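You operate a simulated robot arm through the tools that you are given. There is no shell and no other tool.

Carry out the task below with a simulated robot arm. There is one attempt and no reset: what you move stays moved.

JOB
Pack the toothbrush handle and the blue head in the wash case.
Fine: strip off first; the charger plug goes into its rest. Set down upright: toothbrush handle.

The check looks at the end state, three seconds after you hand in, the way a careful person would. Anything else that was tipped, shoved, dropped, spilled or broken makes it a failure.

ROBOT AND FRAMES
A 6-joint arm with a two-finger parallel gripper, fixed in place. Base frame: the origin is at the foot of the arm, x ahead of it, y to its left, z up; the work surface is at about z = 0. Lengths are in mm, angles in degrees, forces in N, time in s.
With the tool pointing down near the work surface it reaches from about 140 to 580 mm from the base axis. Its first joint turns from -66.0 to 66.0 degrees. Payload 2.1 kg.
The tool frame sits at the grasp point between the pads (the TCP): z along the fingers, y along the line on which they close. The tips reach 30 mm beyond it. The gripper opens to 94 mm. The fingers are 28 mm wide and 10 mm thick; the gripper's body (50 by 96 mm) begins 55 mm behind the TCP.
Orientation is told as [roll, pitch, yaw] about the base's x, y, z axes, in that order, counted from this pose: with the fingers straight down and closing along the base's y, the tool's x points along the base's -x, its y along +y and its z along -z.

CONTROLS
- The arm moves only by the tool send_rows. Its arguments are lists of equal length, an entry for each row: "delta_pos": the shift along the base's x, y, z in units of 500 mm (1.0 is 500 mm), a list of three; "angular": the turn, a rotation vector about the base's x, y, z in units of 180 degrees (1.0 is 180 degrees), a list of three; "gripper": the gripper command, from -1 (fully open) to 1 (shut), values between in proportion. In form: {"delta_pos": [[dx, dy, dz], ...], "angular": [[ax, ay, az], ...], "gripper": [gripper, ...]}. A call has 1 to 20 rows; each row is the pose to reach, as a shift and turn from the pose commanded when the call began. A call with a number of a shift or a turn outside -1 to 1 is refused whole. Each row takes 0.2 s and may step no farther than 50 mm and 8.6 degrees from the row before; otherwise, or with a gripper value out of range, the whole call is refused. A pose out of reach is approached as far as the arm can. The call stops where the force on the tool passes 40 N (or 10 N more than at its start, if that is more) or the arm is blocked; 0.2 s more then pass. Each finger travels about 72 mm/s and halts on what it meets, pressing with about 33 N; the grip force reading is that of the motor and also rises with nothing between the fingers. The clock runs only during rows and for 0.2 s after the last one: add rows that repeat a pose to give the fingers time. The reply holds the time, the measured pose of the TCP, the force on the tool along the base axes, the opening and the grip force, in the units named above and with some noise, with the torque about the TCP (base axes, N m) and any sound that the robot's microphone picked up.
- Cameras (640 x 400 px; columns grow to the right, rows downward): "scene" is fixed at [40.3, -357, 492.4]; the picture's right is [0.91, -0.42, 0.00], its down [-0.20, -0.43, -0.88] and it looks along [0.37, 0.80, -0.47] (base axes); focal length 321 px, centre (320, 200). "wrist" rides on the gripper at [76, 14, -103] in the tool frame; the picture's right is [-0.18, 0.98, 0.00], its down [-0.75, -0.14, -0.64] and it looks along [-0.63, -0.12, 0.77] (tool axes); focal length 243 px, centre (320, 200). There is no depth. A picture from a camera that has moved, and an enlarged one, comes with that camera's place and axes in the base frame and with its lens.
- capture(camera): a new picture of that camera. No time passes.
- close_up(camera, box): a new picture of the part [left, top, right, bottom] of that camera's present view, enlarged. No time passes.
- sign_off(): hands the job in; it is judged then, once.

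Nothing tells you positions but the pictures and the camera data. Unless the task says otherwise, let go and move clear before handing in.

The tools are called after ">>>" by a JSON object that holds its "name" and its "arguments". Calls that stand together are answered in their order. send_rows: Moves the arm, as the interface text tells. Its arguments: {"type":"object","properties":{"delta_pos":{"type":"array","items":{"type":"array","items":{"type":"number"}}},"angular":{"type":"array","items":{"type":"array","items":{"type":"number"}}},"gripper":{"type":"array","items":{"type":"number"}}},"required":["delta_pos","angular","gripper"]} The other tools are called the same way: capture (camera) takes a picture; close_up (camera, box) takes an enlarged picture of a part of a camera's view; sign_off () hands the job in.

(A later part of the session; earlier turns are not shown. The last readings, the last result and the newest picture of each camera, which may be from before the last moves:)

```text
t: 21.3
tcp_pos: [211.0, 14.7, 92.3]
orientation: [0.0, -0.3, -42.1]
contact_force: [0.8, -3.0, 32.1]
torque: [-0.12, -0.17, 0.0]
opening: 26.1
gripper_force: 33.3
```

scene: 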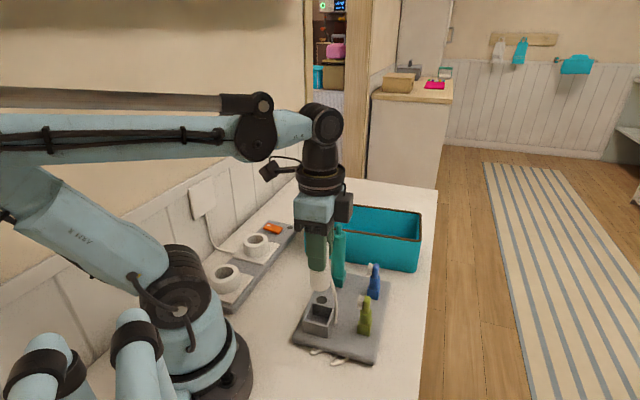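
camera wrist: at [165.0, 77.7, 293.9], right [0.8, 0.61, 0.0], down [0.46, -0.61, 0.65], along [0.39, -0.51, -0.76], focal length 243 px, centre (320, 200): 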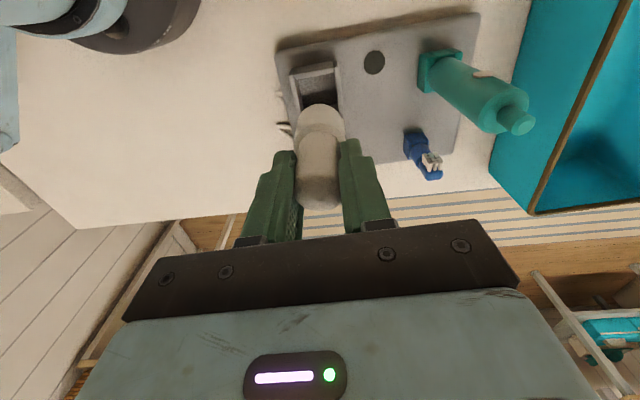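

The plug is on the floor of the rest, with 32 N of contact. I'll relax the pressure slightly, release, and lift away.

>>> {"name": "send_rows", "arguments": {"delta_pos": [[0, 0, 0.002], [0, 0, 0.002], [0, 0, 0.002], [0, 0, 0.002], [0, 0, 0.02], [0, 0, 0.06], [0, 0, 0.11], [0, 0, 0.17], [0, 0, 0.22]], "angular": [[0, 0, 0], [0, 0, 0], [0, 0, 0], [0, 0, 0], [0, 0, 0], [0, 0, 0], [0, 0, 0], [0, 0, 0], [0, 0, 0]], "gripper": [1, 0.2, -0.1, -0.1, -0.1, -0.1, -0.1, -0.1, -0.1]}}

>>> {"name": "capture", "arguments": {"camera": "scene"}}

>>> {"name": "capture", "arguments": {"camera": "wrist"}}

>>> {"name": "close_up", "arguments": {"camera": "scene", "box": [280, 220, 400, 370]}}

```text
t: 23.3
tcp_pos: [208.6, 14.3, 202.1]
orientation: [-0.2, -0.1, -42.1]
contact_force: [0.3, 0.8, -0.2]
torque: [0.0, 0.0, 0.01]
opening: 51.7
gripper_force: 0.0
```

```text
taken
```

scene: 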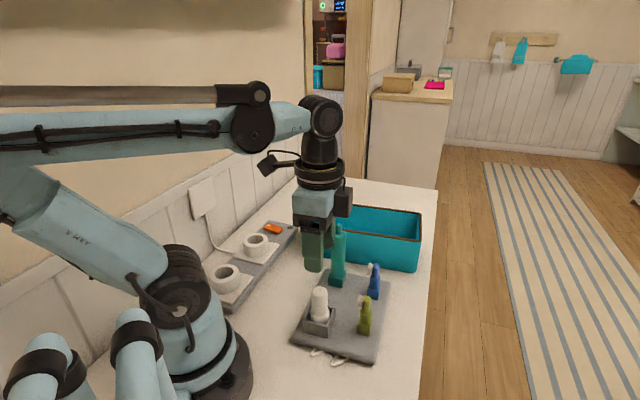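

```text
taken
camera wrist: at [162.6, 75.5, 304.2], right [0.8, 0.61, 0.0], down [0.46, -0.61, 0.65], along [0.39, -0.51, -0.76], focal length 243 px, centre (320, 200)
```

wrist: 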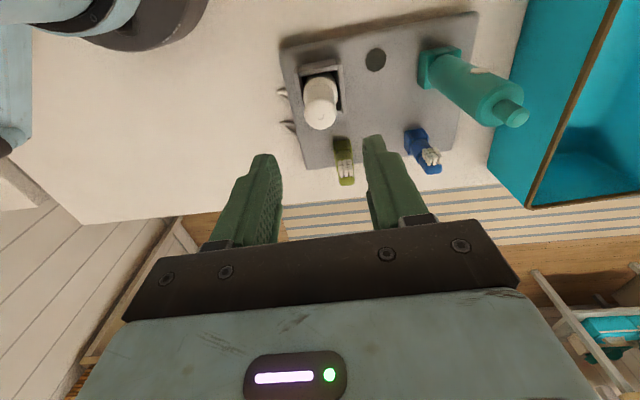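

```text
2.67 times, centred on (340, 295) of scene
camera zoom: at [40.3, -357.0, 492.4], right [0.91, -0.42, 0.0], down [-0.2, -0.43, -0.88], along [0.37, 0.8, -0.47], focal length 856 px, centre (267, -53)
```

zoom: 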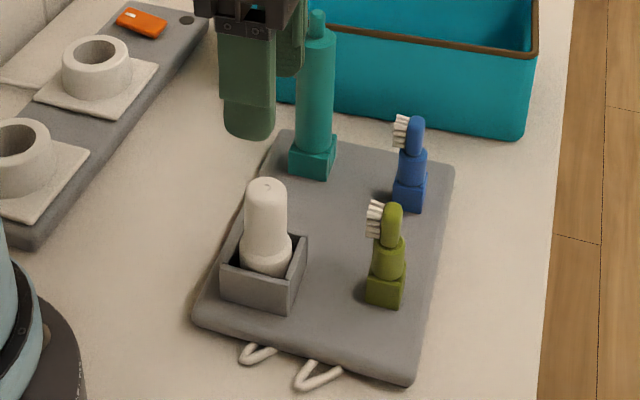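

The plug sits upright in its rest. The handle comes next, because it would otherwise be in the way of the wrist camera when I take the blue head. I'll measure it from both cameras.

>>> {"name": "close_up", "arguments": {"camera": "wrist", "box": [400, 30, 540, 180]}}

>>> {"name": "close_up", "arguments": {"camera": "scene", "box": [315, 215, 365, 295]}}

>>> {"name": "close_up", "arguments": {"camera": "scene", "box": [350, 250, 400, 340]}}

>>> {"name": "close_up", "arguments": {"camera": "scene", "box": [290, 190, 440, 280]}}

```text
2.67 times, centred on (470, 105) of wrist
camera zoom: at [162.6, 75.5, 304.2], right [0.8, 0.61, 0.0], down [0.46, -0.61, 0.65], along [0.39, -0.51, -0.76], focal length 647 px, centre (-80, 453)
```

zoom: 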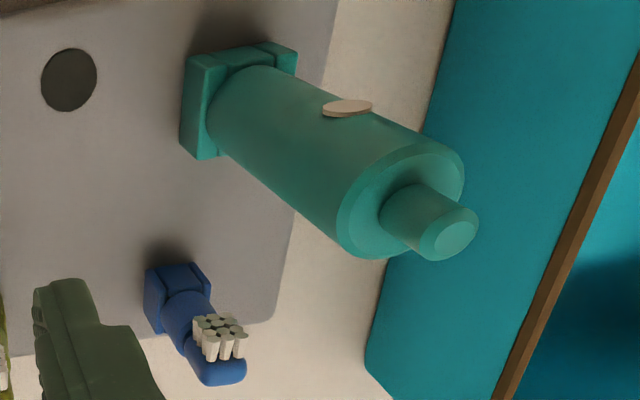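

```text
5.00 times, centred on (340, 255) of scene
camera zoom: at [40.3, -357.0, 492.4], right [0.91, -0.42, 0.0], down [-0.2, -0.43, -0.88], along [0.37, 0.8, -0.47], focal length 1606 px, centre (220, -75)
```

zoom: 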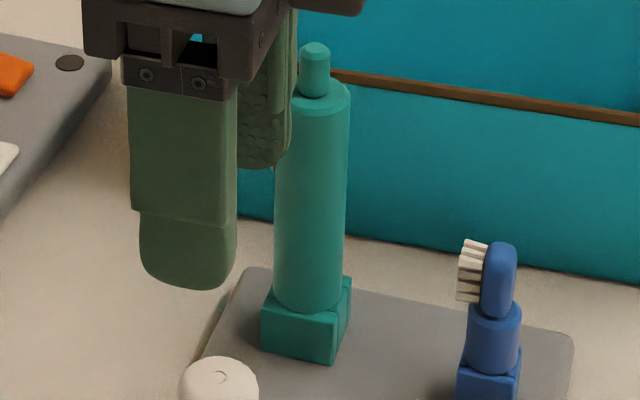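

```text
4.44 times, centred on (375, 295) of scene
camera zoom: at [40.3, -357.0, 492.4], right [0.91, -0.42, 0.0], down [-0.2, -0.43, -0.88], along [0.37, 0.8, -0.47], focal length 1427 px, centre (76, -222)
```

zoom: 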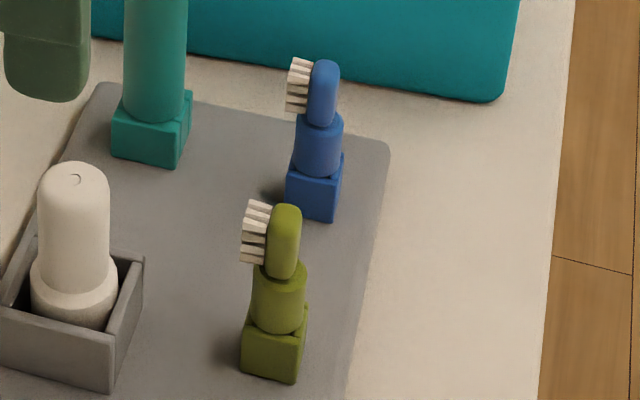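

```text
4.27 times, centred on (365, 235) of scene
camera zoom: at [40.3, -357.0, 492.4], right [0.91, -0.42, 0.0], down [-0.2, -0.43, -0.88], along [0.37, 0.8, -0.47], focal length 1370 px, centre (128, 51)
```

zoom: 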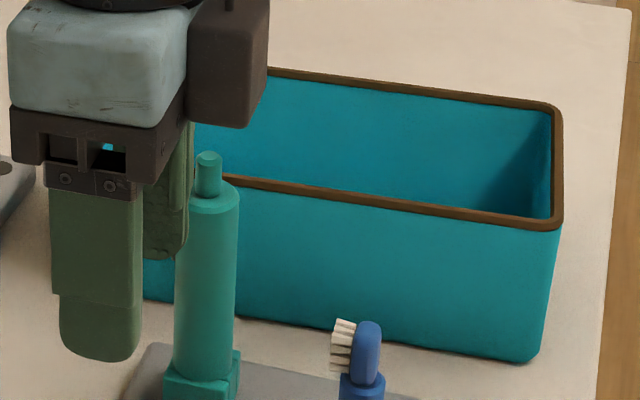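

I need to know whether the square bases belong to the items or are holders on the mat, so I'll zoom in on them.

>>> {"name": "close_up", "arguments": {"camera": "scene", "box": [325, 262, 350, 292]}}

>>> {"name": "close_up", "arguments": {"camera": "scene", "box": [362, 258, 387, 304]}}

>>> {"name": "close_up", "arguments": {"camera": "wrist", "box": [410, 40, 470, 110]}}

>>> {"name": "close_up", "arguments": {"camera": "wrist", "box": [395, 120, 455, 180]}}

```text
13.33 times, centred on (338, 277) of scene
camera zoom: at [40.3, -357.0, 492.4], right [0.91, -0.42, 0.0], down [-0.2, -0.43, -0.88], along [0.37, 0.8, -0.47], focal length 4282 px, centre (87, -827)
```

zoom: 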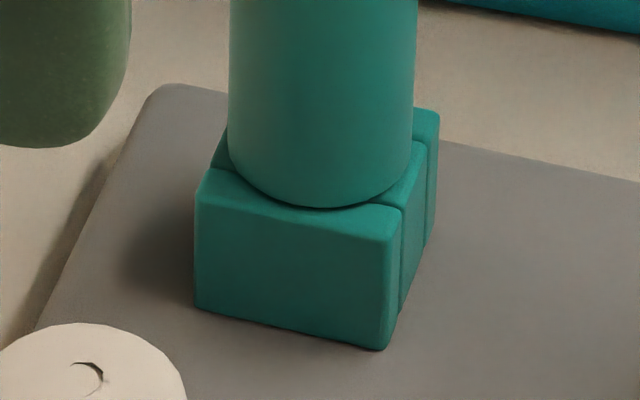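

```text
8.70 times, centred on (374, 281) of scene
camera zoom: at [40.3, -357.0, 492.4], right [0.91, -0.42, 0.0], down [-0.2, -0.43, -0.88], along [0.37, 0.8, -0.47], focal length 2792 px, centre (-154, -504)
```

zoom: 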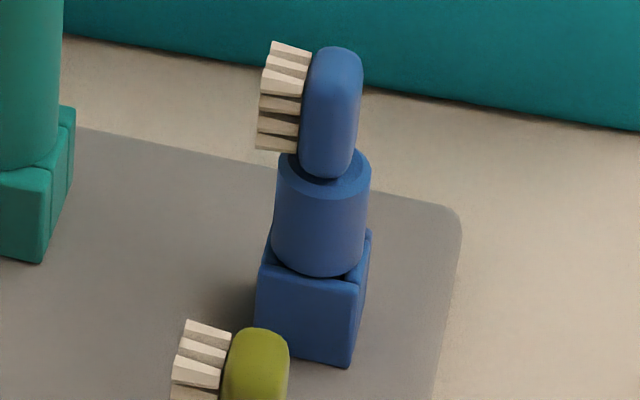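

```text
5.71 times, centred on (440, 75) of wrist
camera zoom: at [162.6, 75.5, 304.2], right [0.8, 0.61, 0.0], down [0.46, -0.61, 0.65], along [0.39, -0.51, -0.76], focal length 1386 px, centre (-366, 914)
```

zoom: 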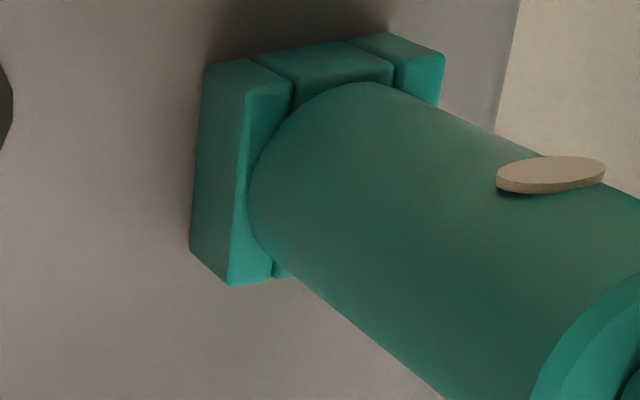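

```text
6.67 times, centred on (425, 150) of wrist
camera zoom: at [162.6, 75.5, 304.2], right [0.8, 0.61, 0.0], down [0.46, -0.61, 0.65], along [0.39, -0.51, -0.76], focal length 1618 px, centre (-380, 533)
```

zoom: 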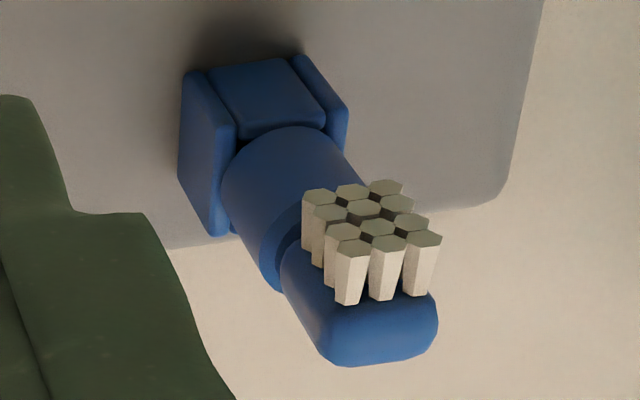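

The coloured bases are four-walled pockets on the mat, so the handle (about 28 mm) and the head are round bodies that lift straight out. I take the handle axis to be near (295, 105) with its top at z ≈ 158. I'll hover above it.

>>> {"name": "send_rows", "arguments": {"delta_pos": [[0, 0, 0.055], [0.04, 0.042, 0.065], [0.09, 0.095, 0.065], [0.14, 0.147, 0.065], [0.1724, 0.1814, 0.065], [0.1724, 0.1814, 0.065]], "angular": [[0, 0, 0], [0, 0, 0], [0, 0, 0], [0, 0, 0], [0, 0, 0], [0, 0, 0]], "gripper": [-0.1, -0.1, -0.25, -0.25, -0.25, -0.25]}}

>>> {"name": "capture", "arguments": {"camera": "wrist"}}

>>> {"name": "close_up", "arguments": {"camera": "scene", "box": [290, 150, 400, 300]}}

```text
t: 24.7
tcp_pos: [295.7, 104.0, 235.9]
orientation: [-0.1, -0.2, -42.1]
contact_force: [0.7, -0.4, -0.8]
torque: [0.02, 0.02, 0.0]
opening: 58.6
gripper_force: 0.0
```

```text
taken
camera wrist: at [249.4, 166.2, 337.2], right [0.8, 0.61, 0.0], down [0.46, -0.61, 0.65], along [0.39, -0.51, -0.76], focal length 243 px, centre (320, 200)
```

wrist: 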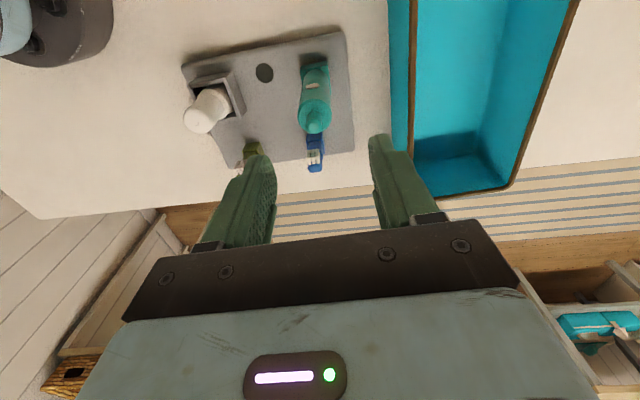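

```text
2.67 times, centred on (345, 225) of scene
camera zoom: at [40.3, -357.0, 492.4], right [0.91, -0.42, 0.0], down [-0.2, -0.43, -0.88], along [0.37, 0.8, -0.47], focal length 856 px, centre (253, 133)
```

zoom: 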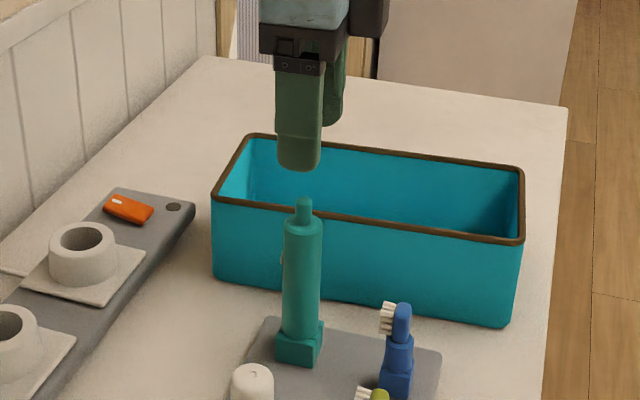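

>>> {"name": "close_up", "arguments": {"camera": "wrist", "box": [270, 40, 370, 180]}}

```text
2.86 times, centred on (320, 110) of wrist
camera zoom: at [249.4, 166.2, 337.2], right [0.8, 0.61, 0.0], down [0.46, -0.61, 0.65], along [0.39, -0.51, -0.76], focal length 693 px, centre (320, 457)
```

zoom: 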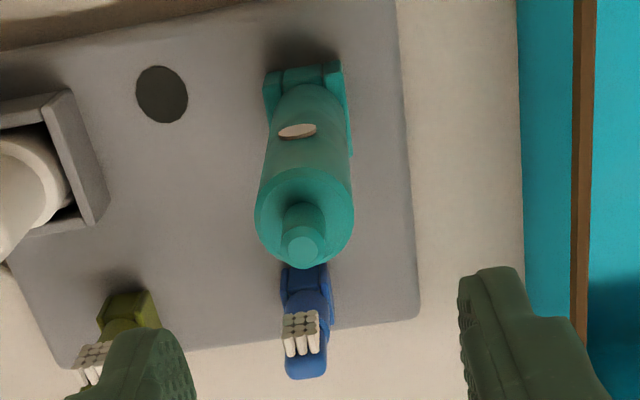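

The handle is better placed at (292.8, 101.7) with its top at z ≈ 161. I'll shift by (-2.9, -2.3) and descend to z = 117, so the palm clears its top.

>>> {"name": "send_rows", "arguments": {"delta_pos": [[-0.0058, -0.0046, 0], [-0.0058, -0.0046, -0.04], [-0.0058, -0.0046, -0.1], [-0.0058, -0.0046, -0.16], [-0.0058, -0.0046, -0.21], [-0.0058, -0.0046, -0.238], [-0.0058, -0.0046, -0.238]], "angular": [[0, 0, 0], [0, 0, 0], [0, 0, 0], [0, 0, 0], [0, 0, 0], [0, 0, 0], [0, 0, 0]], "gripper": [-0.25, -0.25, -0.25, -0.25, -0.25, -0.25, -0.25]}}

>>> {"name": "capture", "arguments": {"camera": "wrist"}}

>>> {"name": "close_up", "arguments": {"camera": "scene", "box": [290, 180, 400, 310]}}

```text
t: 26.3
tcp_pos: [293.0, 102.0, 115.0]
orientation: [-0.1, -0.2, -42.1]
contact_force: [-0.2, -0.4, 0.5]
torque: [0.02, -0.03, -0.02]
opening: 58.8
gripper_force: 0.1
```

```text
taken
camera wrist: at [246.4, 164.1, 217.3], right [0.8, 0.61, 0.0], down [0.46, -0.61, 0.65], along [0.39, -0.51, -0.76], focal length 243 px, centre (320, 200)
```

wrist: 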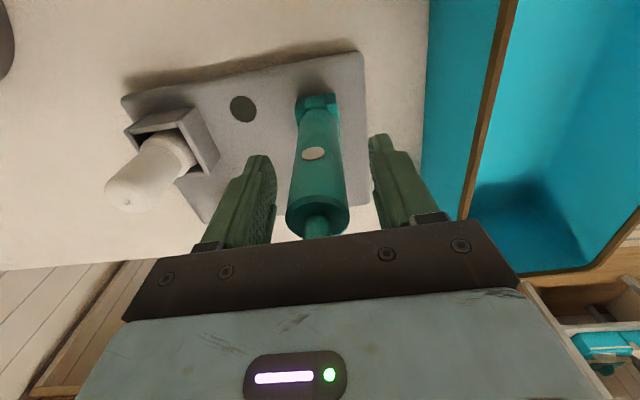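

```text
3.08 times, centred on (345, 245) of scene
camera zoom: at [40.3, -357.0, 492.4], right [0.91, -0.42, 0.0], down [-0.2, -0.43, -0.88], along [0.37, 0.8, -0.47], focal length 988 px, centre (243, 62)
```

zoom: 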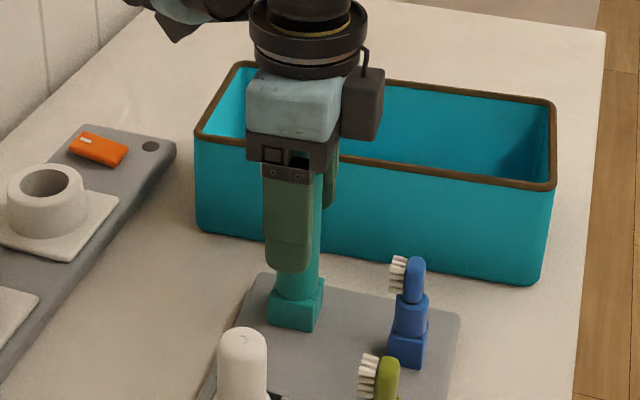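

The handle is centred between the fingers with its button facing the camera, away from the pads. I'll close and then lift slowly out of the pocket.

>>> {"name": "send_rows", "arguments": {"delta_pos": [[0, 0, 0], [0, 0, 0], [0, 0, 0], [0, 0, 0]], "angular": [[0, 0, 0], [0, 0, 0], [0, 0, 0], [0, 0, 0]], "gripper": [0.2, 1, 1, 1]}}

```text
t: 27.3
tcp_pos: [295.2, 101.9, 115.8]
orientation: [-0.1, -0.3, -42.1]
contact_force: [-0.7, -0.3, 0.0]
torque: [0.06, -0.04, 0.01]
opening: 28.1
gripper_force: 33.4
```

>>> {"name": "send_rows", "arguments": {"delta_pos": [[0, 0, 0.006], [0, 0, 0.014], [0, 0, 0.024], [0, 0, 0.04], [0, 0, 0.06], [0, 0, 0.09], [0, 0, 0.13], [0, 0, 0.17], [0, 0, 0.21], [0, 0, 0.24], [0, 0, 0.24]], "angular": [[0, 0, 0], [0, 0, 0], [0, 0, 0], [0, 0, 0], [0, 0, 0], [0, 0, 0], [0, 0, 0], [0, 0, 0], [0, 0, 0], [0, 0, 0], [0, 0, 0]], "gripper": [1, 1, 1, 1, 1, 1, 1, 1, 1, 1, 1]}}

>>> {"name": "capture", "arguments": {"camera": "wrist"}}

>>> {"name": "capture", "arguments": {"camera": "scene"}}

```text
t: 29.7
tcp_pos: [291.6, 103.8, 236.3]
orientation: [-0.2, -0.2, -42.1]
contact_force: [-0.4, 0.2, -2.2]
torque: [0.02, 0.01, -0.01]
opening: 28.3
gripper_force: 33.1
```

```text
taken
camera wrist: at [246.1, 164.4, 337.7], right [0.8, 0.61, 0.0], down [0.46, -0.61, 0.65], along [0.39, -0.51, -0.76], focal length 243 px, centre (320, 200)
```

wrist: 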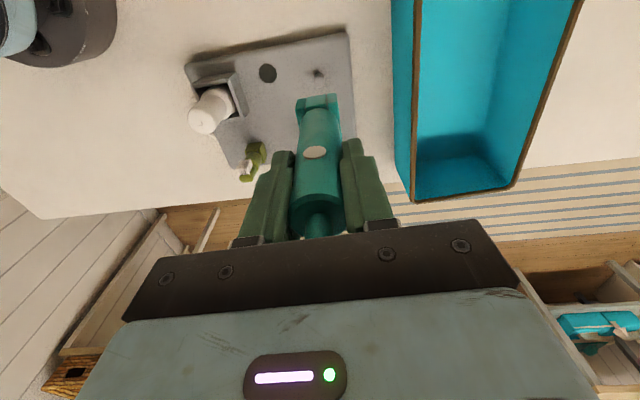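

```text
taken
```

scene: 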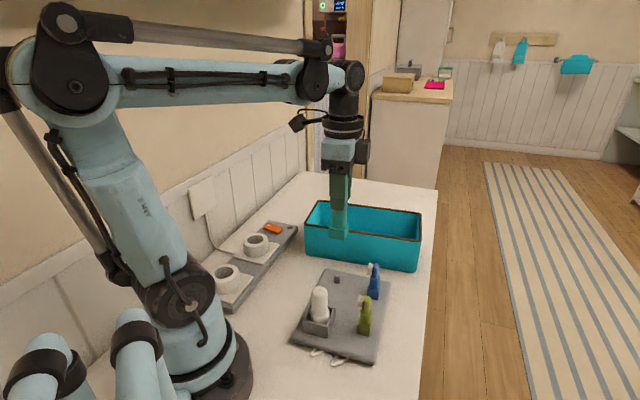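

The square foot came up with the handle, leaving a small peg on the mat, so each foot is part of its item. I'll look at the held handle and the case to plan the set-down.

>>> {"name": "close_up", "arguments": {"camera": "scene", "box": [295, 130, 435, 300]}}

>>> {"name": "close_up", "arguments": {"camera": "scene", "box": [320, 200, 360, 295]}}

>>> {"name": "close_up", "arguments": {"camera": "wrist", "box": [380, 0, 600, 220]}}

>>> {"name": "close_up", "arguments": {"camera": "wrist", "box": [270, 60, 370, 240]}}

```text
2.35 times, centred on (365, 215) of scene
camera zoom: at [40.3, -357.0, 492.4], right [0.91, -0.42, 0.0], down [-0.2, -0.43, -0.88], along [0.37, 0.8, -0.47], focal length 756 px, centre (214, 165)
```

zoom: 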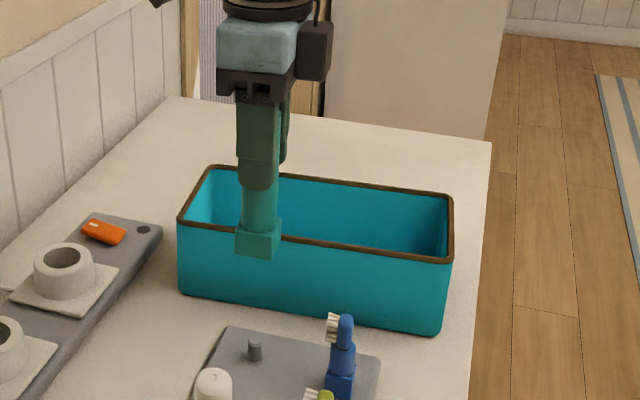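

```text
4.21 times, centred on (340, 248) of scene
camera zoom: at [40.3, -357.0, 492.4], right [0.91, -0.42, 0.0], down [-0.2, -0.43, -0.88], along [0.37, 0.8, -0.47], focal length 1352 px, centre (236, 0)
```

zoom: 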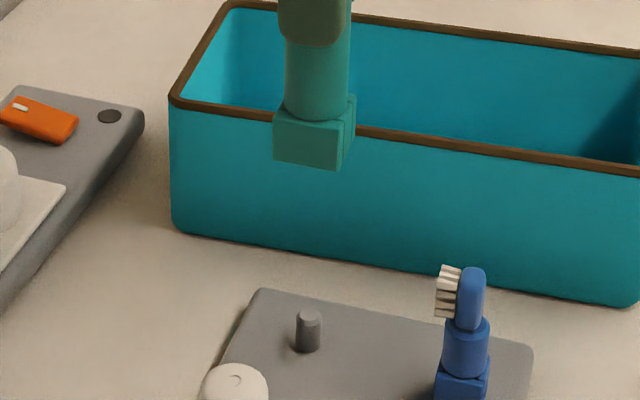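

```text
1.82 times, centred on (490, 110) of wrist
camera zoom: at [246.1, 164.4, 337.7], right [0.8, 0.61, 0.0], down [0.46, -0.61, 0.65], along [0.39, -0.51, -0.76], focal length 441 px, centre (11, 364)
```

zoom: 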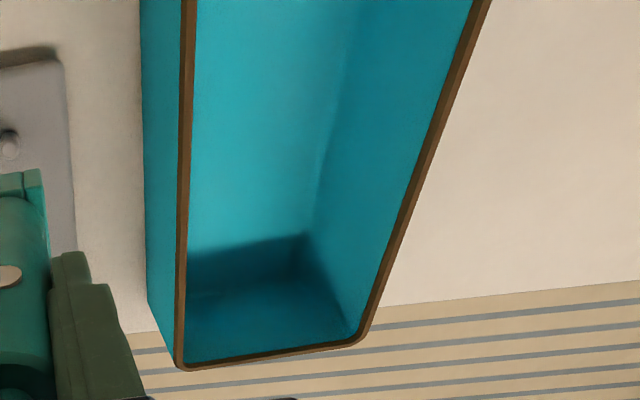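

```text
2.22 times, centred on (320, 150) of wrist
camera zoom: at [246.1, 164.4, 337.7], right [0.8, 0.61, 0.0], down [0.46, -0.61, 0.65], along [0.39, -0.51, -0.76], focal length 539 px, centre (320, 311)
```

zoom: 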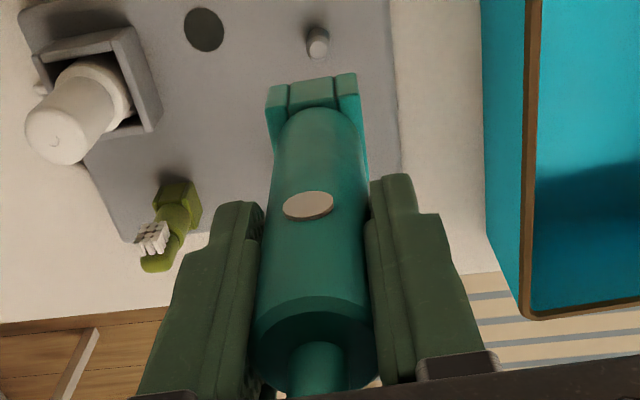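

The handle's foot is about 103 mm below the grasp point and the case rim is at z ≈ 89, with its centre near (416, 200). I'll carry the handle to the right half of the case, near (463, 160), at this safe height.

>>> {"name": "send_rows", "arguments": {"delta_pos": [[0.03, 0.01, 0], [0.08, 0.027, 0], [0.14, 0.048, 0], [0.2, 0.068, 0], [0.26, 0.089, 0], [0.31, 0.106, 0], [0.3404, 0.116, 0], [0.3404, 0.116, 0], [0.3404, 0.116, 0]], "angular": [[0, 0, 0], [0, 0, 0], [0, 0, 0], [0, 0, 0], [0, 0, 0], [0, 0, 0], [0, 0, 0], [0, 0, 0], [0, 0, 0]], "gripper": [1, 1, 1, 1, 1, 1, 1, 1, 1]}}

>>> {"name": "capture", "arguments": {"camera": "wrist"}}

>>> {"name": "capture", "arguments": {"camera": "scene"}}

```text
t: 31.7
tcp_pos: [463.8, 160.5, 235.2]
orientation: [-0.2, -0.2, -42.1]
contact_force: [-0.1, 0.0, -0.9]
torque: [-0.02, -0.02, -0.01]
opening: 28.5
gripper_force: 33.2
```

```text
taken
camera wrist: at [417.5, 222.2, 337.9], right [0.8, 0.61, 0.0], down [0.46, -0.61, 0.65], along [0.39, -0.51, -0.76], focal length 243 px, centre (320, 200)
```

wrist: 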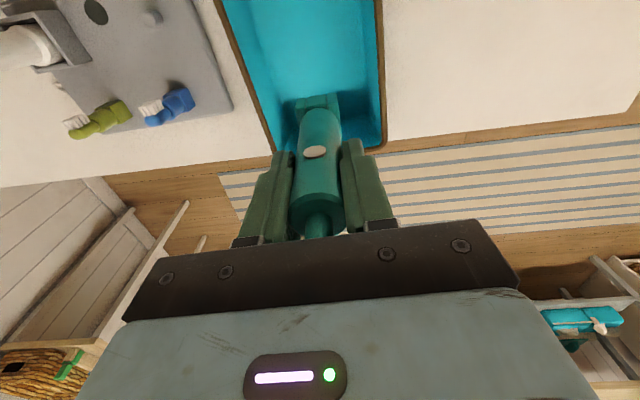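

```text
taken
```

scene: 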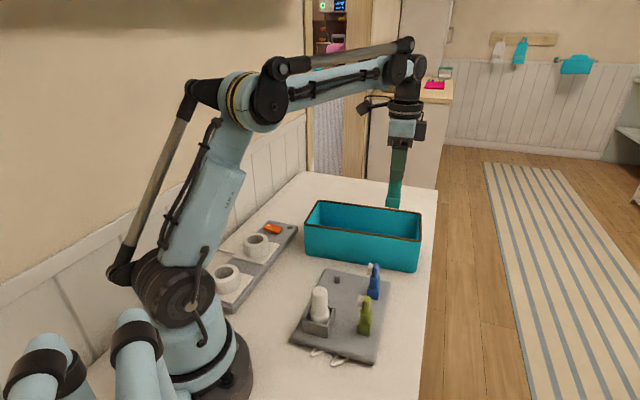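

The handle is centred over the right half of the case. I'll lower it most of the way and then look.

>>> {"name": "send_rows", "arguments": {"delta_pos": [[0, 0, -0.04], [0, 0, -0.09], [0, 0, -0.14], [0, 0, -0.18], [0, 0, -0.21], [0, 0, -0.222], [0, 0, -0.222]], "angular": [[0, 0, 0], [0, 0, 0], [0, 0, 0], [0, 0, 0], [0, 0, 0], [0, 0, 0], [0, 0, 0]], "gripper": [1, 1, 1, 1, 1, 1, 1]}}

>>> {"name": "capture", "arguments": {"camera": "wrist"}}

>>> {"name": "close_up", "arguments": {"camera": "scene", "box": [290, 110, 450, 280]}}

```text
t: 33.3
tcp_pos: [464.8, 159.7, 125.2]
orientation: [-0.1, -0.2, -42.1]
contact_force: [0.0, 0.1, -0.7]
torque: [0.01, -0.01, -0.01]
opening: 28.3
gripper_force: 32.4
```

```text
taken
camera wrist: at [416.5, 221.7, 226.8], right [0.8, 0.61, 0.0], down [0.46, -0.61, 0.65], along [0.39, -0.51, -0.76], focal length 243 px, centre (320, 200)
```

wrist: 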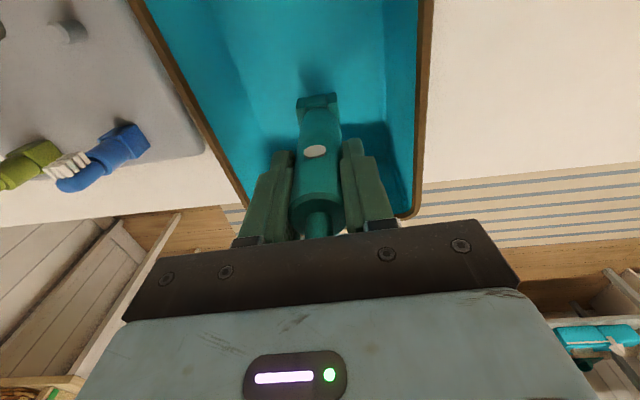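

```text
2.35 times, centred on (370, 195) of scene
camera zoom: at [40.3, -357.0, 492.4], right [0.91, -0.42, 0.0], down [-0.2, -0.43, -0.88], along [0.37, 0.8, -0.47], focal length 756 px, centre (202, 212)
```

zoom: 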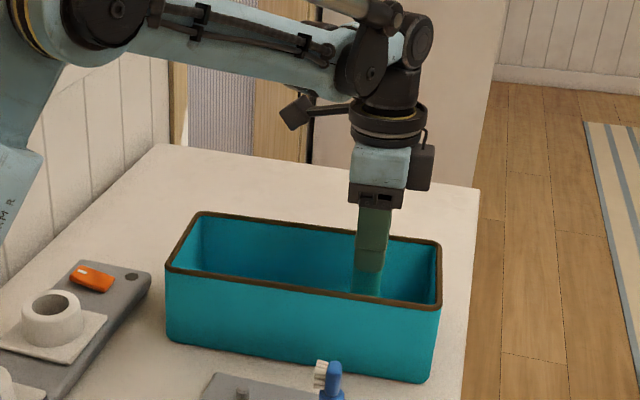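

Everything is clear inside the case, so I'll ease the handle down to the floor in small steps.

>>> {"name": "send_rows", "arguments": {"delta_pos": [[0, 0, -0.008], [0, 0, -0.016], [0, 0, -0.022], [0, 0, -0.026], [0, 0, -0.029], [0, 0, -0.032], [0, 0, -0.032]], "angular": [[0, 0, 0], [0, 0, 0], [0, 0, 0], [0, 0, 0], [0, 0, 0], [0, 0, 0], [0, 0, 0]], "gripper": [1, 1, 1, 1, 1, 1, 1]}}

```text
t: 34.9
tcp_pos: [463.0, 159.4, 109.1]
orientation: [-0.1, -0.2, -42.1]
contact_force: [-0.6, -0.4, -1.4]
torque: [0.06, -0.02, -0.01]
opening: 28.2
gripper_force: 32.9
```

>>> {"name": "send_rows", "arguments": {"delta_pos": [[0, 0, -0.002], [0, 0, -0.004], [0, 0, -0.006], [0, 0, -0.008], [0, 0, -0.008]], "angular": [[0, 0, 0], [0, 0, 0], [0, 0, 0], [0, 0, 0], [0, 0, 0]], "gripper": [1, 1, 1, 1, 1]}}

```text
t: 36.1
tcp_pos: [463.0, 160.1, 105.3]
orientation: [-0.1, -0.2, -42.1]
contact_force: [-1.1, -0.2, 24.8]
torque: [0.28, -0.07, 0.04]
opening: 28.4
gripper_force: 33.1
```

The handle is on the case floor with 25 N of contact. I'll take off the pressure, open the fingers, and rise straight up.

>>> {"name": "send_rows", "arguments": {"delta_pos": [[0, 0, 0.0012], [0, 0, 0.0012], [0, 0, 0.0012], [0, 0, 0.0012], [0, 0, 0.0012], [0, 0, 0.02], [0, 0, 0.06], [0, 0, 0.11], [0, 0, 0.17], [0, 0, 0.23], [0, 0, 0.26]], "angular": [[0, 0, 0], [0, 0, 0], [0, 0, 0], [0, 0, 0], [0, 0, 0], [0, 0, 0], [0, 0, 0], [0, 0, 0], [0, 0, 0], [0, 0, 0], [0, 0, 0]], "gripper": [1, 0.3, 0.1, -0.05, -0.05, -0.05, -0.05, -0.05, -0.05, -0.05, -0.05]}}

>>> {"name": "capture", "arguments": {"camera": "wrist"}}

>>> {"name": "capture", "arguments": {"camera": "scene"}}

```text
t: 38.5
tcp_pos: [463.8, 159.9, 233.8]
orientation: [-0.2, -0.2, -42.1]
contact_force: [-0.5, 0.5, -0.2]
torque: [-0.01, 0.0, 0.04]
opening: 49.5
gripper_force: 0.0
```

```text
taken
camera wrist: at [416.3, 222.0, 336.5], right [0.8, 0.61, 0.0], down [0.46, -0.61, 0.65], along [0.39, -0.51, -0.76], focal length 243 px, centre (320, 200)
```

wrist: 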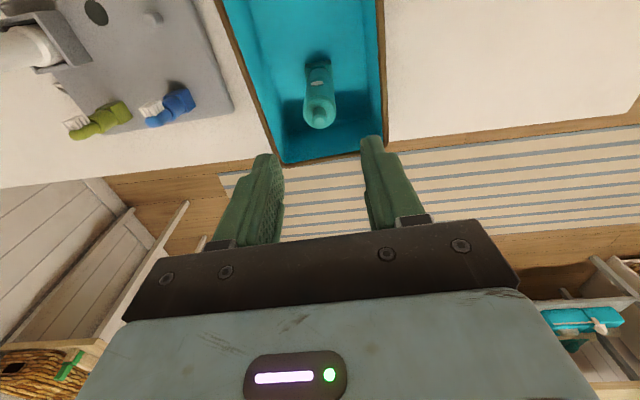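

```text
taken
```

scene: 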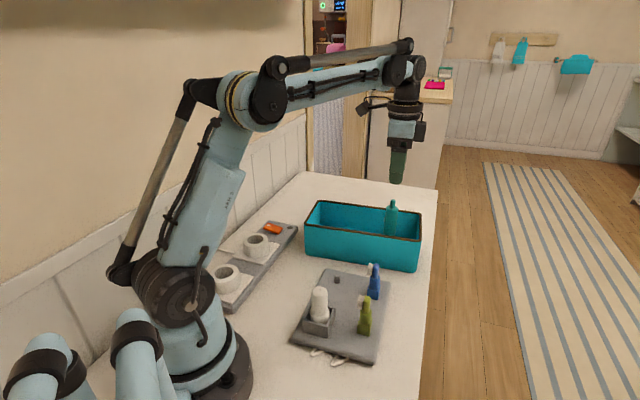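

The handle stands upright in the case. The blue head is next, and I take it to be near (343, 38.5). I'll hover above it at safe height and refine that.

>>> {"name": "send_rows", "arguments": {"delta_pos": [[-0.03, -0.03, 0], [-0.08, -0.08, 0], [-0.14, -0.14, 0], [-0.2, -0.2, 0], [-0.2416, -0.2428, -0.03], [-0.2416, -0.2428, -0.09], [-0.2416, -0.2428, -0.128], [-0.2416, -0.2428, -0.128]], "angular": [[0, 0, 0], [0, 0, 0], [0, 0, 0], [0, 0, 0], [0, 0, 0], [0, 0, 0], [0, 0, 0], [0, 0, 0]], "gripper": [-0.05, -0.05, -0.05, -0.05, -0.05, -0.05, -0.05, -0.05]}}

>>> {"name": "capture", "arguments": {"camera": "wrist"}}

>>> {"name": "close_up", "arguments": {"camera": "wrist", "box": [270, 50, 370, 180]}}

>>> {"name": "close_up", "arguments": {"camera": "scene", "box": [350, 190, 410, 310]}}

```text
t: 40.3
tcp_pos: [341.2, 39.8, 170.8]
orientation: [0.0, -0.1, -42.1]
contact_force: [-0.1, 0.9, 0.4]
torque: [0.01, 0.01, 0.01]
opening: 49.1
gripper_force: 0.1
```

```text
taken
camera wrist: at [295.3, 101.0, 272.5], right [0.8, 0.61, 0.0], down [0.46, -0.61, 0.65], along [0.39, -0.51, -0.76], focal length 243 px, centre (320, 200)
```

wrist: 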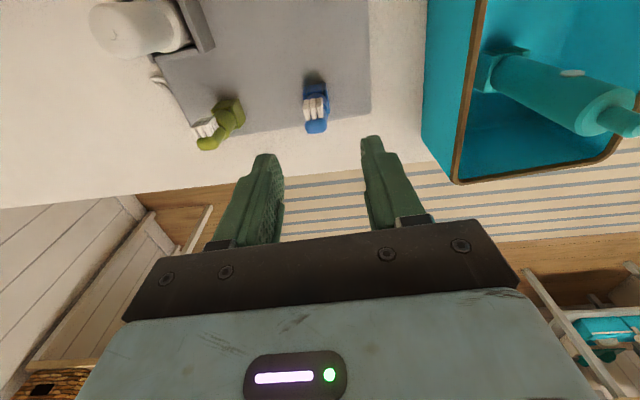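

```text
3.08 times, centred on (320, 115) of wrist
camera zoom: at [295.3, 101.0, 272.5], right [0.8, 0.61, 0.0], down [0.46, -0.61, 0.65], along [0.39, -0.51, -0.76], focal length 746 px, centre (320, 462)
```

zoom: 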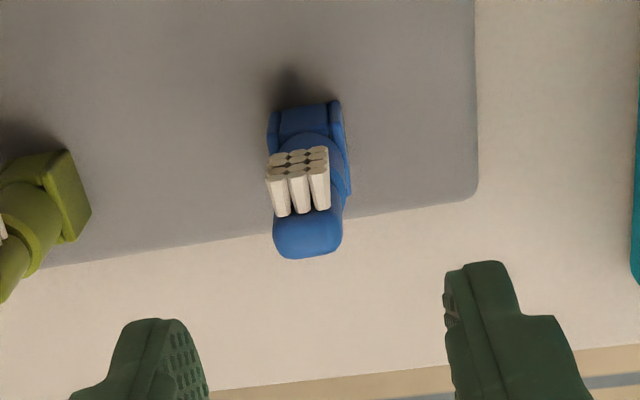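

```text
3.33 times, centred on (380, 250) of scene
camera zoom: at [40.3, -357.0, 492.4], right [0.91, -0.42, 0.0], down [-0.2, -0.43, -0.88], along [0.37, 0.8, -0.47], focal length 1070 px, centre (120, 33)
```

zoom: 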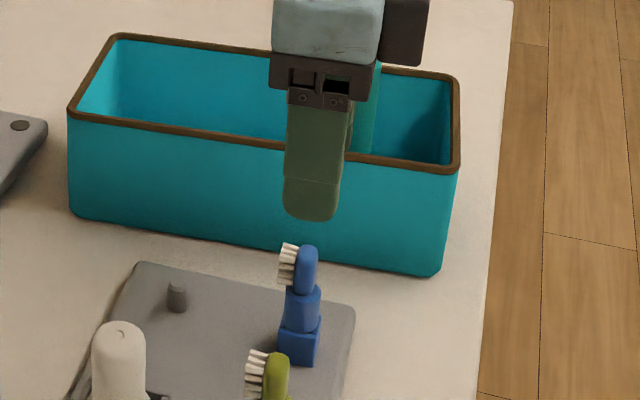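

The blue head's axis is at about (340.9, 36.5), its collar spans z ≈ 33–64, and its top is at about 97. I'll shift by (-1, -2.4) and descend to z = 68, with the tips just above its foot.

>>> {"name": "send_rows", "arguments": {"delta_pos": [[-0.002, -0.0048, 0], [-0.002, -0.0048, -0.04], [-0.002, -0.0048, -0.09], [-0.002, -0.0048, -0.14], [-0.002, -0.0048, -0.18], [-0.002, -0.0048, -0.2056], [-0.002, -0.0048, -0.2056]], "angular": [[0, 0, 0], [0, 0, 0], [0, 0, 0], [0, 0, 0], [0, 0, 0], [0, 0, 0], [0, 0, 0]], "gripper": [-0.05, -0.05, -0.05, -0.05, -0.05, -0.05, -0.05]}}

>>> {"name": "capture", "arguments": {"camera": "wrist"}}

>>> {"name": "close_up", "arguments": {"camera": "scene", "box": [340, 220, 410, 310]}}

```text
t: 41.9
tcp_pos: [341.1, 37.7, 68.6]
orientation: [0.0, -0.3, -42.0]
contact_force: [0.0, -0.8, -0.5]
torque: [0.0, 0.02, -0.03]
opening: 49.3
gripper_force: 0.0
```

```text
taken
camera wrist: at [294.7, 98.1, 170.2], right [0.8, 0.61, 0.0], down [0.46, -0.61, 0.65], along [0.39, -0.51, -0.76], focal length 243 px, centre (320, 200)
```

wrist: 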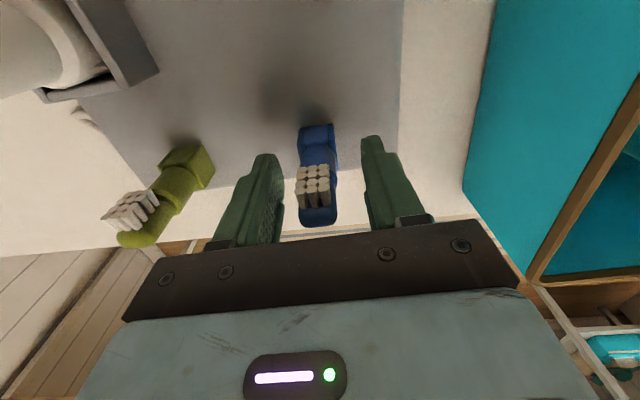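

```text
4.44 times, centred on (375, 265) of scene
camera zoom: at [40.3, -357.0, 492.4], right [0.91, -0.42, 0.0], down [-0.2, -0.43, -0.88], along [0.37, 0.8, -0.47], focal length 1427 px, centre (76, -89)
```

zoom: 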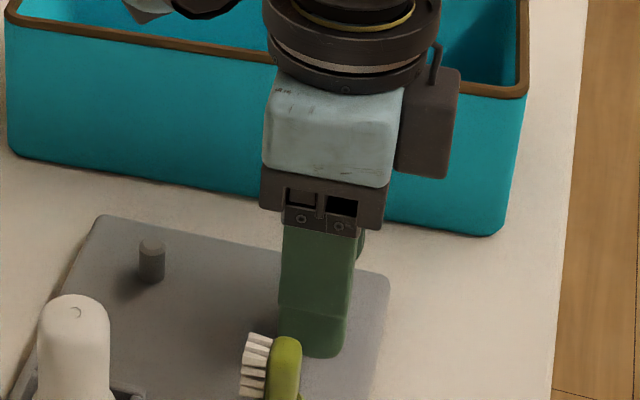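

The head is well between the fingers and the green head is clear. I'll close and lift slowly.

>>> {"name": "send_rows", "arguments": {"delta_pos": [[0, 0, 0], [0, 0, 0], [0, 0, 0], [0, 0, 0]], "angular": [[0, 0, 0], [0, 0, 0], [0, 0, 0], [0, 0, 0]], "gripper": [0.3, 1, 1, 1]}}

>>> {"name": "capture", "arguments": {"camera": "wrist"}}

```text
t: 42.9
tcp_pos: [341.2, 37.6, 68.3]
orientation: [-0.1, -0.3, -42.1]
contact_force: [0.3, 0.1, -0.1]
torque: [0.02, -0.02, 0.0]
opening: 21.8
gripper_force: 32.7
```

```text
taken
camera wrist: at [294.7, 98.1, 170.4], right [0.8, 0.61, 0.0], down [0.46, -0.61, 0.65], along [0.39, -0.51, -0.76], focal length 243 px, centre (320, 200)
```

wrist: 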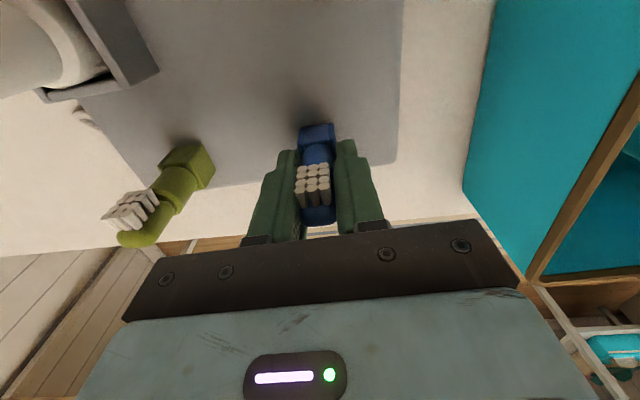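

>>> {"name": "send_rows", "arguments": {"delta_pos": [[0, 0, 0.006], [0, 0, 0.014], [0, 0, 0.026], [0, 0, 0.045], [0, 0, 0.07], [0, 0, 0.11], [0, 0, 0.16], [0, 0, 0.21], [0, 0, 0.24], [0, 0, 0.24]], "angular": [[0, 0, 0], [0, 0, 0], [0, 0, 0], [0, 0, 0], [0, 0, 0], [0, 0, 0], [0, 0, 0], [0, 0, 0], [0, 0, 0], [0, 0, 0]], "gripper": [1, 1, 1, 1, 1, 1, 1, 1, 1, 1]}}

>>> {"name": "capture", "arguments": {"camera": "wrist"}}

>>> {"name": "capture", "arguments": {"camera": "scene"}}

>>> {"name": "close_up", "arguments": {"camera": "scene", "box": [290, 170, 450, 370]}}

```text
t: 45.1
tcp_pos: [341.2, 36.3, 188.4]
orientation: [-0.1, -0.2, -42.1]
contact_force: [0.6, -0.1, -0.8]
torque: [-0.01, 0.02, 0.03]
opening: 21.6
gripper_force: 32.8
```

```text
taken
camera wrist: at [294.5, 98.4, 290.6], right [0.8, 0.61, 0.0], down [0.46, -0.61, 0.65], along [0.39, -0.51, -0.76], focal length 243 px, centre (320, 200)
```

wrist: 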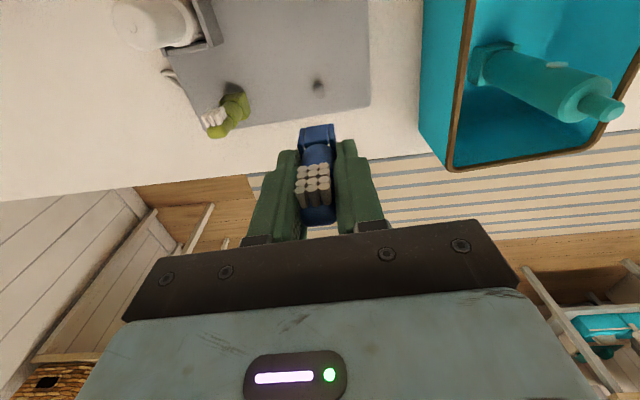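

```text
taken
```

scene: 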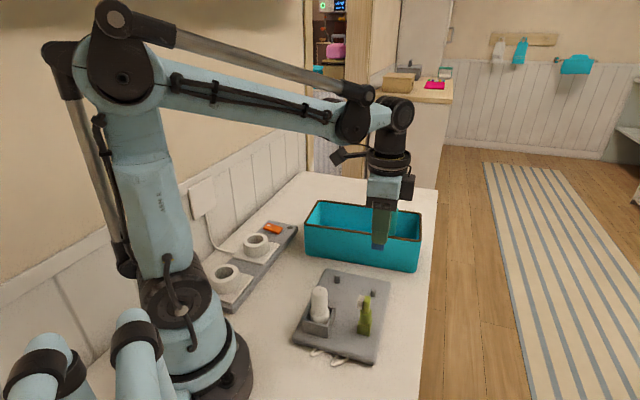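

```text
2.00 times, centred on (370, 270) of scene
camera zoom: at [40.3, -357.0, 492.4], right [0.91, -0.42, 0.0], down [-0.2, -0.43, -0.88], along [0.37, 0.8, -0.47], focal length 642 px, centre (220, 60)
```

zoom: 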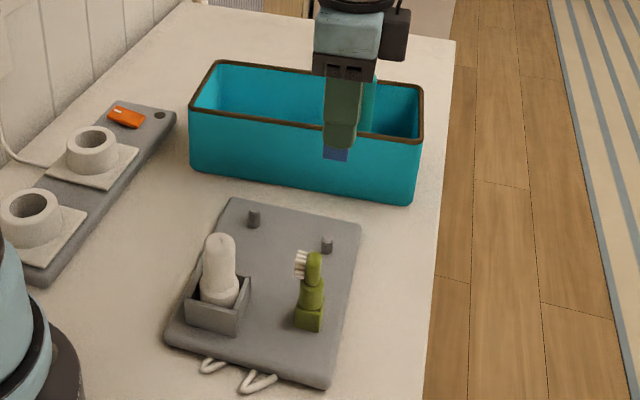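

The blue head is held cleanly. I'll carry it to the left half of the case, near (369, 238), away from the handle.

>>> {"name": "send_rows", "arguments": {"delta_pos": [[0.005, 0.035, 0], [0.013, 0.095, 0], [0.023, 0.165, 0], [0.033, 0.235, 0], [0.043, 0.305, 0], [0.051, 0.365, 0], [0.0562, 0.4018, 0], [0.0562, 0.4018, 0], [0.0562, 0.4018, 0]], "angular": [[0, 0, 0], [0, 0, 0], [0, 0, 0], [0, 0, 0], [0, 0, 0], [0, 0, 0], [0, 0, 0], [0, 0, 0], [0, 0, 0]], "gripper": [1, 1, 1, 1, 1, 1, 1, 1, 1]}}

>>> {"name": "capture", "arguments": {"camera": "wrist"}}

>>> {"name": "capture", "arguments": {"camera": "scene"}}

```text
t: 47.1
tcp_pos: [369.0, 237.6, 187.2]
orientation: [-0.1, -0.3, -42.1]
contact_force: [0.3, -0.7, -0.8]
torque: [-0.01, 0.02, -0.01]
opening: 21.6
gripper_force: 32.9
```

```text
taken
camera wrist: at [323.0, 299.5, 290.2], right [0.8, 0.61, 0.0], down [0.46, -0.61, 0.65], along [0.39, -0.51, -0.76], focal length 243 px, centre (320, 200)
```

wrist: 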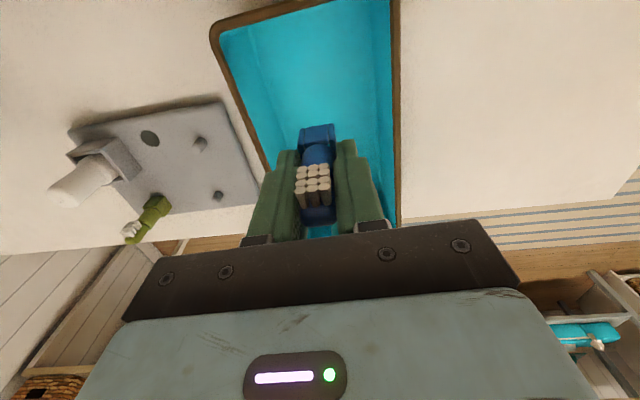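

```text
taken
```

scene: 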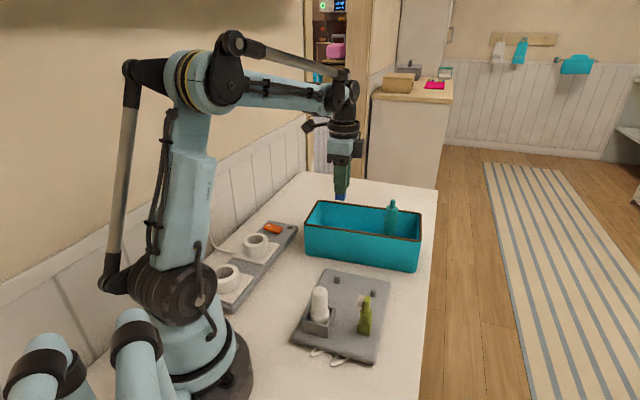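

It is centred over the left half. I'll lower most of the way.

>>> {"name": "send_rows", "arguments": {"delta_pos": [[0, 0, -0.04], [0, 0, -0.09], [0, 0, -0.14], [0, 0, -0.18], [0, 0, -0.21], [0, 0, -0.228], [0, 0, -0.228]], "angular": [[0, 0, 0], [0, 0, 0], [0, 0, 0], [0, 0, 0], [0, 0, 0], [0, 0, 0], [0, 0, 0]], "gripper": [1, 1, 1, 1, 1, 1, 1]}}

>>> {"name": "capture", "arguments": {"camera": "wrist"}}

>>> {"name": "close_up", "arguments": {"camera": "scene", "box": [280, 110, 440, 280]}}

```text
t: 48.7
tcp_pos: [369.7, 235.6, 73.7]
orientation: [-0.1, -0.2, -42.1]
contact_force: [0.3, -0.4, -0.2]
torque: [-0.01, 0.01, 0.02]
opening: 21.7
gripper_force: 32.7
```

```text
taken
camera wrist: at [323.0, 299.2, 176.1], right [0.8, 0.61, 0.0], down [0.46, -0.61, 0.65], along [0.39, -0.51, -0.76], focal length 243 px, centre (320, 200)
```

wrist: 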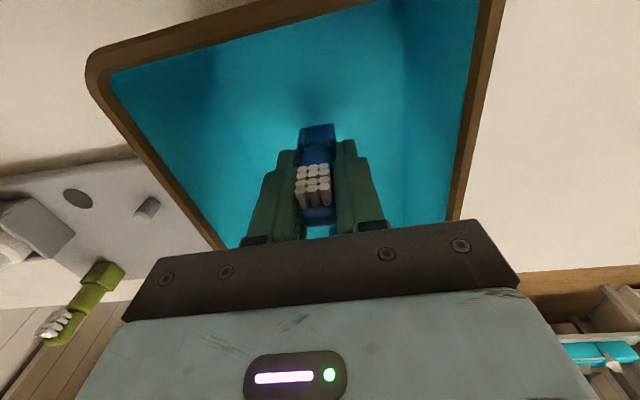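

```text
2.35 times, centred on (360, 195) of scene
camera zoom: at [40.3, -357.0, 492.4], right [0.91, -0.42, 0.0], down [-0.2, -0.43, -0.88], along [0.37, 0.8, -0.47], focal length 756 px, centre (226, 212)
```

zoom: 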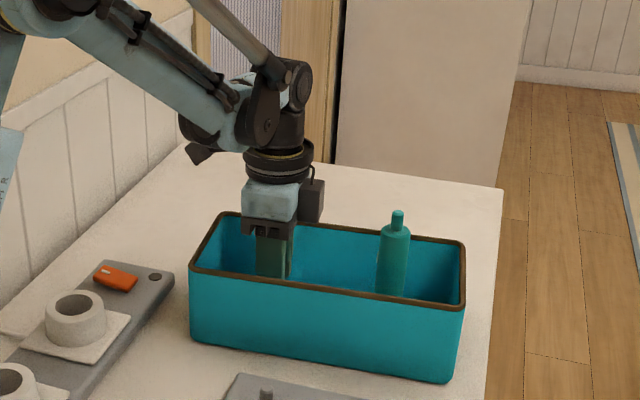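

>>> {"name": "send_rows", "arguments": {"delta_pos": [[0, 0, -0.006], [0, 0, -0.012], [0, 0, -0.017], [0, 0, -0.021], [0, 0, -0.024], [0, 0, -0.024]], "angular": [[0, 0, 0], [0, 0, 0], [0, 0, 0], [0, 0, 0], [0, 0, 0], [0, 0, 0]], "gripper": [1, 1, 1, 1, 1, 1]}}

```text
t: 50.1
tcp_pos: [370.0, 236.6, 61.2]
orientation: [-0.2, -0.3, -42.1]
contact_force: [0.2, 0.8, -0.1]
torque: [-0.01, -0.02, -0.01]
opening: 21.5
gripper_force: 32.9
```

The head is nearly at the floor, so I'll go on in 1 mm steps until it touches.

>>> {"name": "send_rows", "arguments": {"delta_pos": [[0, 0, -0.002], [0, 0, -0.004], [0, 0, -0.006], [0, 0, -0.008], [0, 0, -0.008]], "angular": [[0, 0, 0], [0, 0, 0], [0, 0, 0], [0, 0, 0], [0, 0, 0]], "gripper": [1, 1, 1, 1, 1]}}

```text
t: 51.3
tcp_pos: [370.0, 237.6, 57.7]
orientation: [-0.1, -0.2, -42.0]
contact_force: [-0.1, -0.5, 0.1]
torque: [-0.01, 0.0, 0.04]
opening: 21.6
gripper_force: 33.1
```

>>> {"name": "send_rows", "arguments": {"delta_pos": [[0, 0, -0.0014], [0, 0, -0.0028], [0, 0, -0.0042], [0, 0, -0.0042]], "angular": [[0, 0, 0], [0, 0, 0], [0, 0, 0], [0, 0, 0]], "gripper": [1, 1, 1, 1]}}

```text
t: 52.3
tcp_pos: [369.6, 236.9, 56.9]
orientation: [0.0, -0.3, -42.1]
contact_force: [-0.6, 0.6, 17.6]
torque: [0.09, 0.13, 0.01]
opening: 21.6
gripper_force: 32.8
```

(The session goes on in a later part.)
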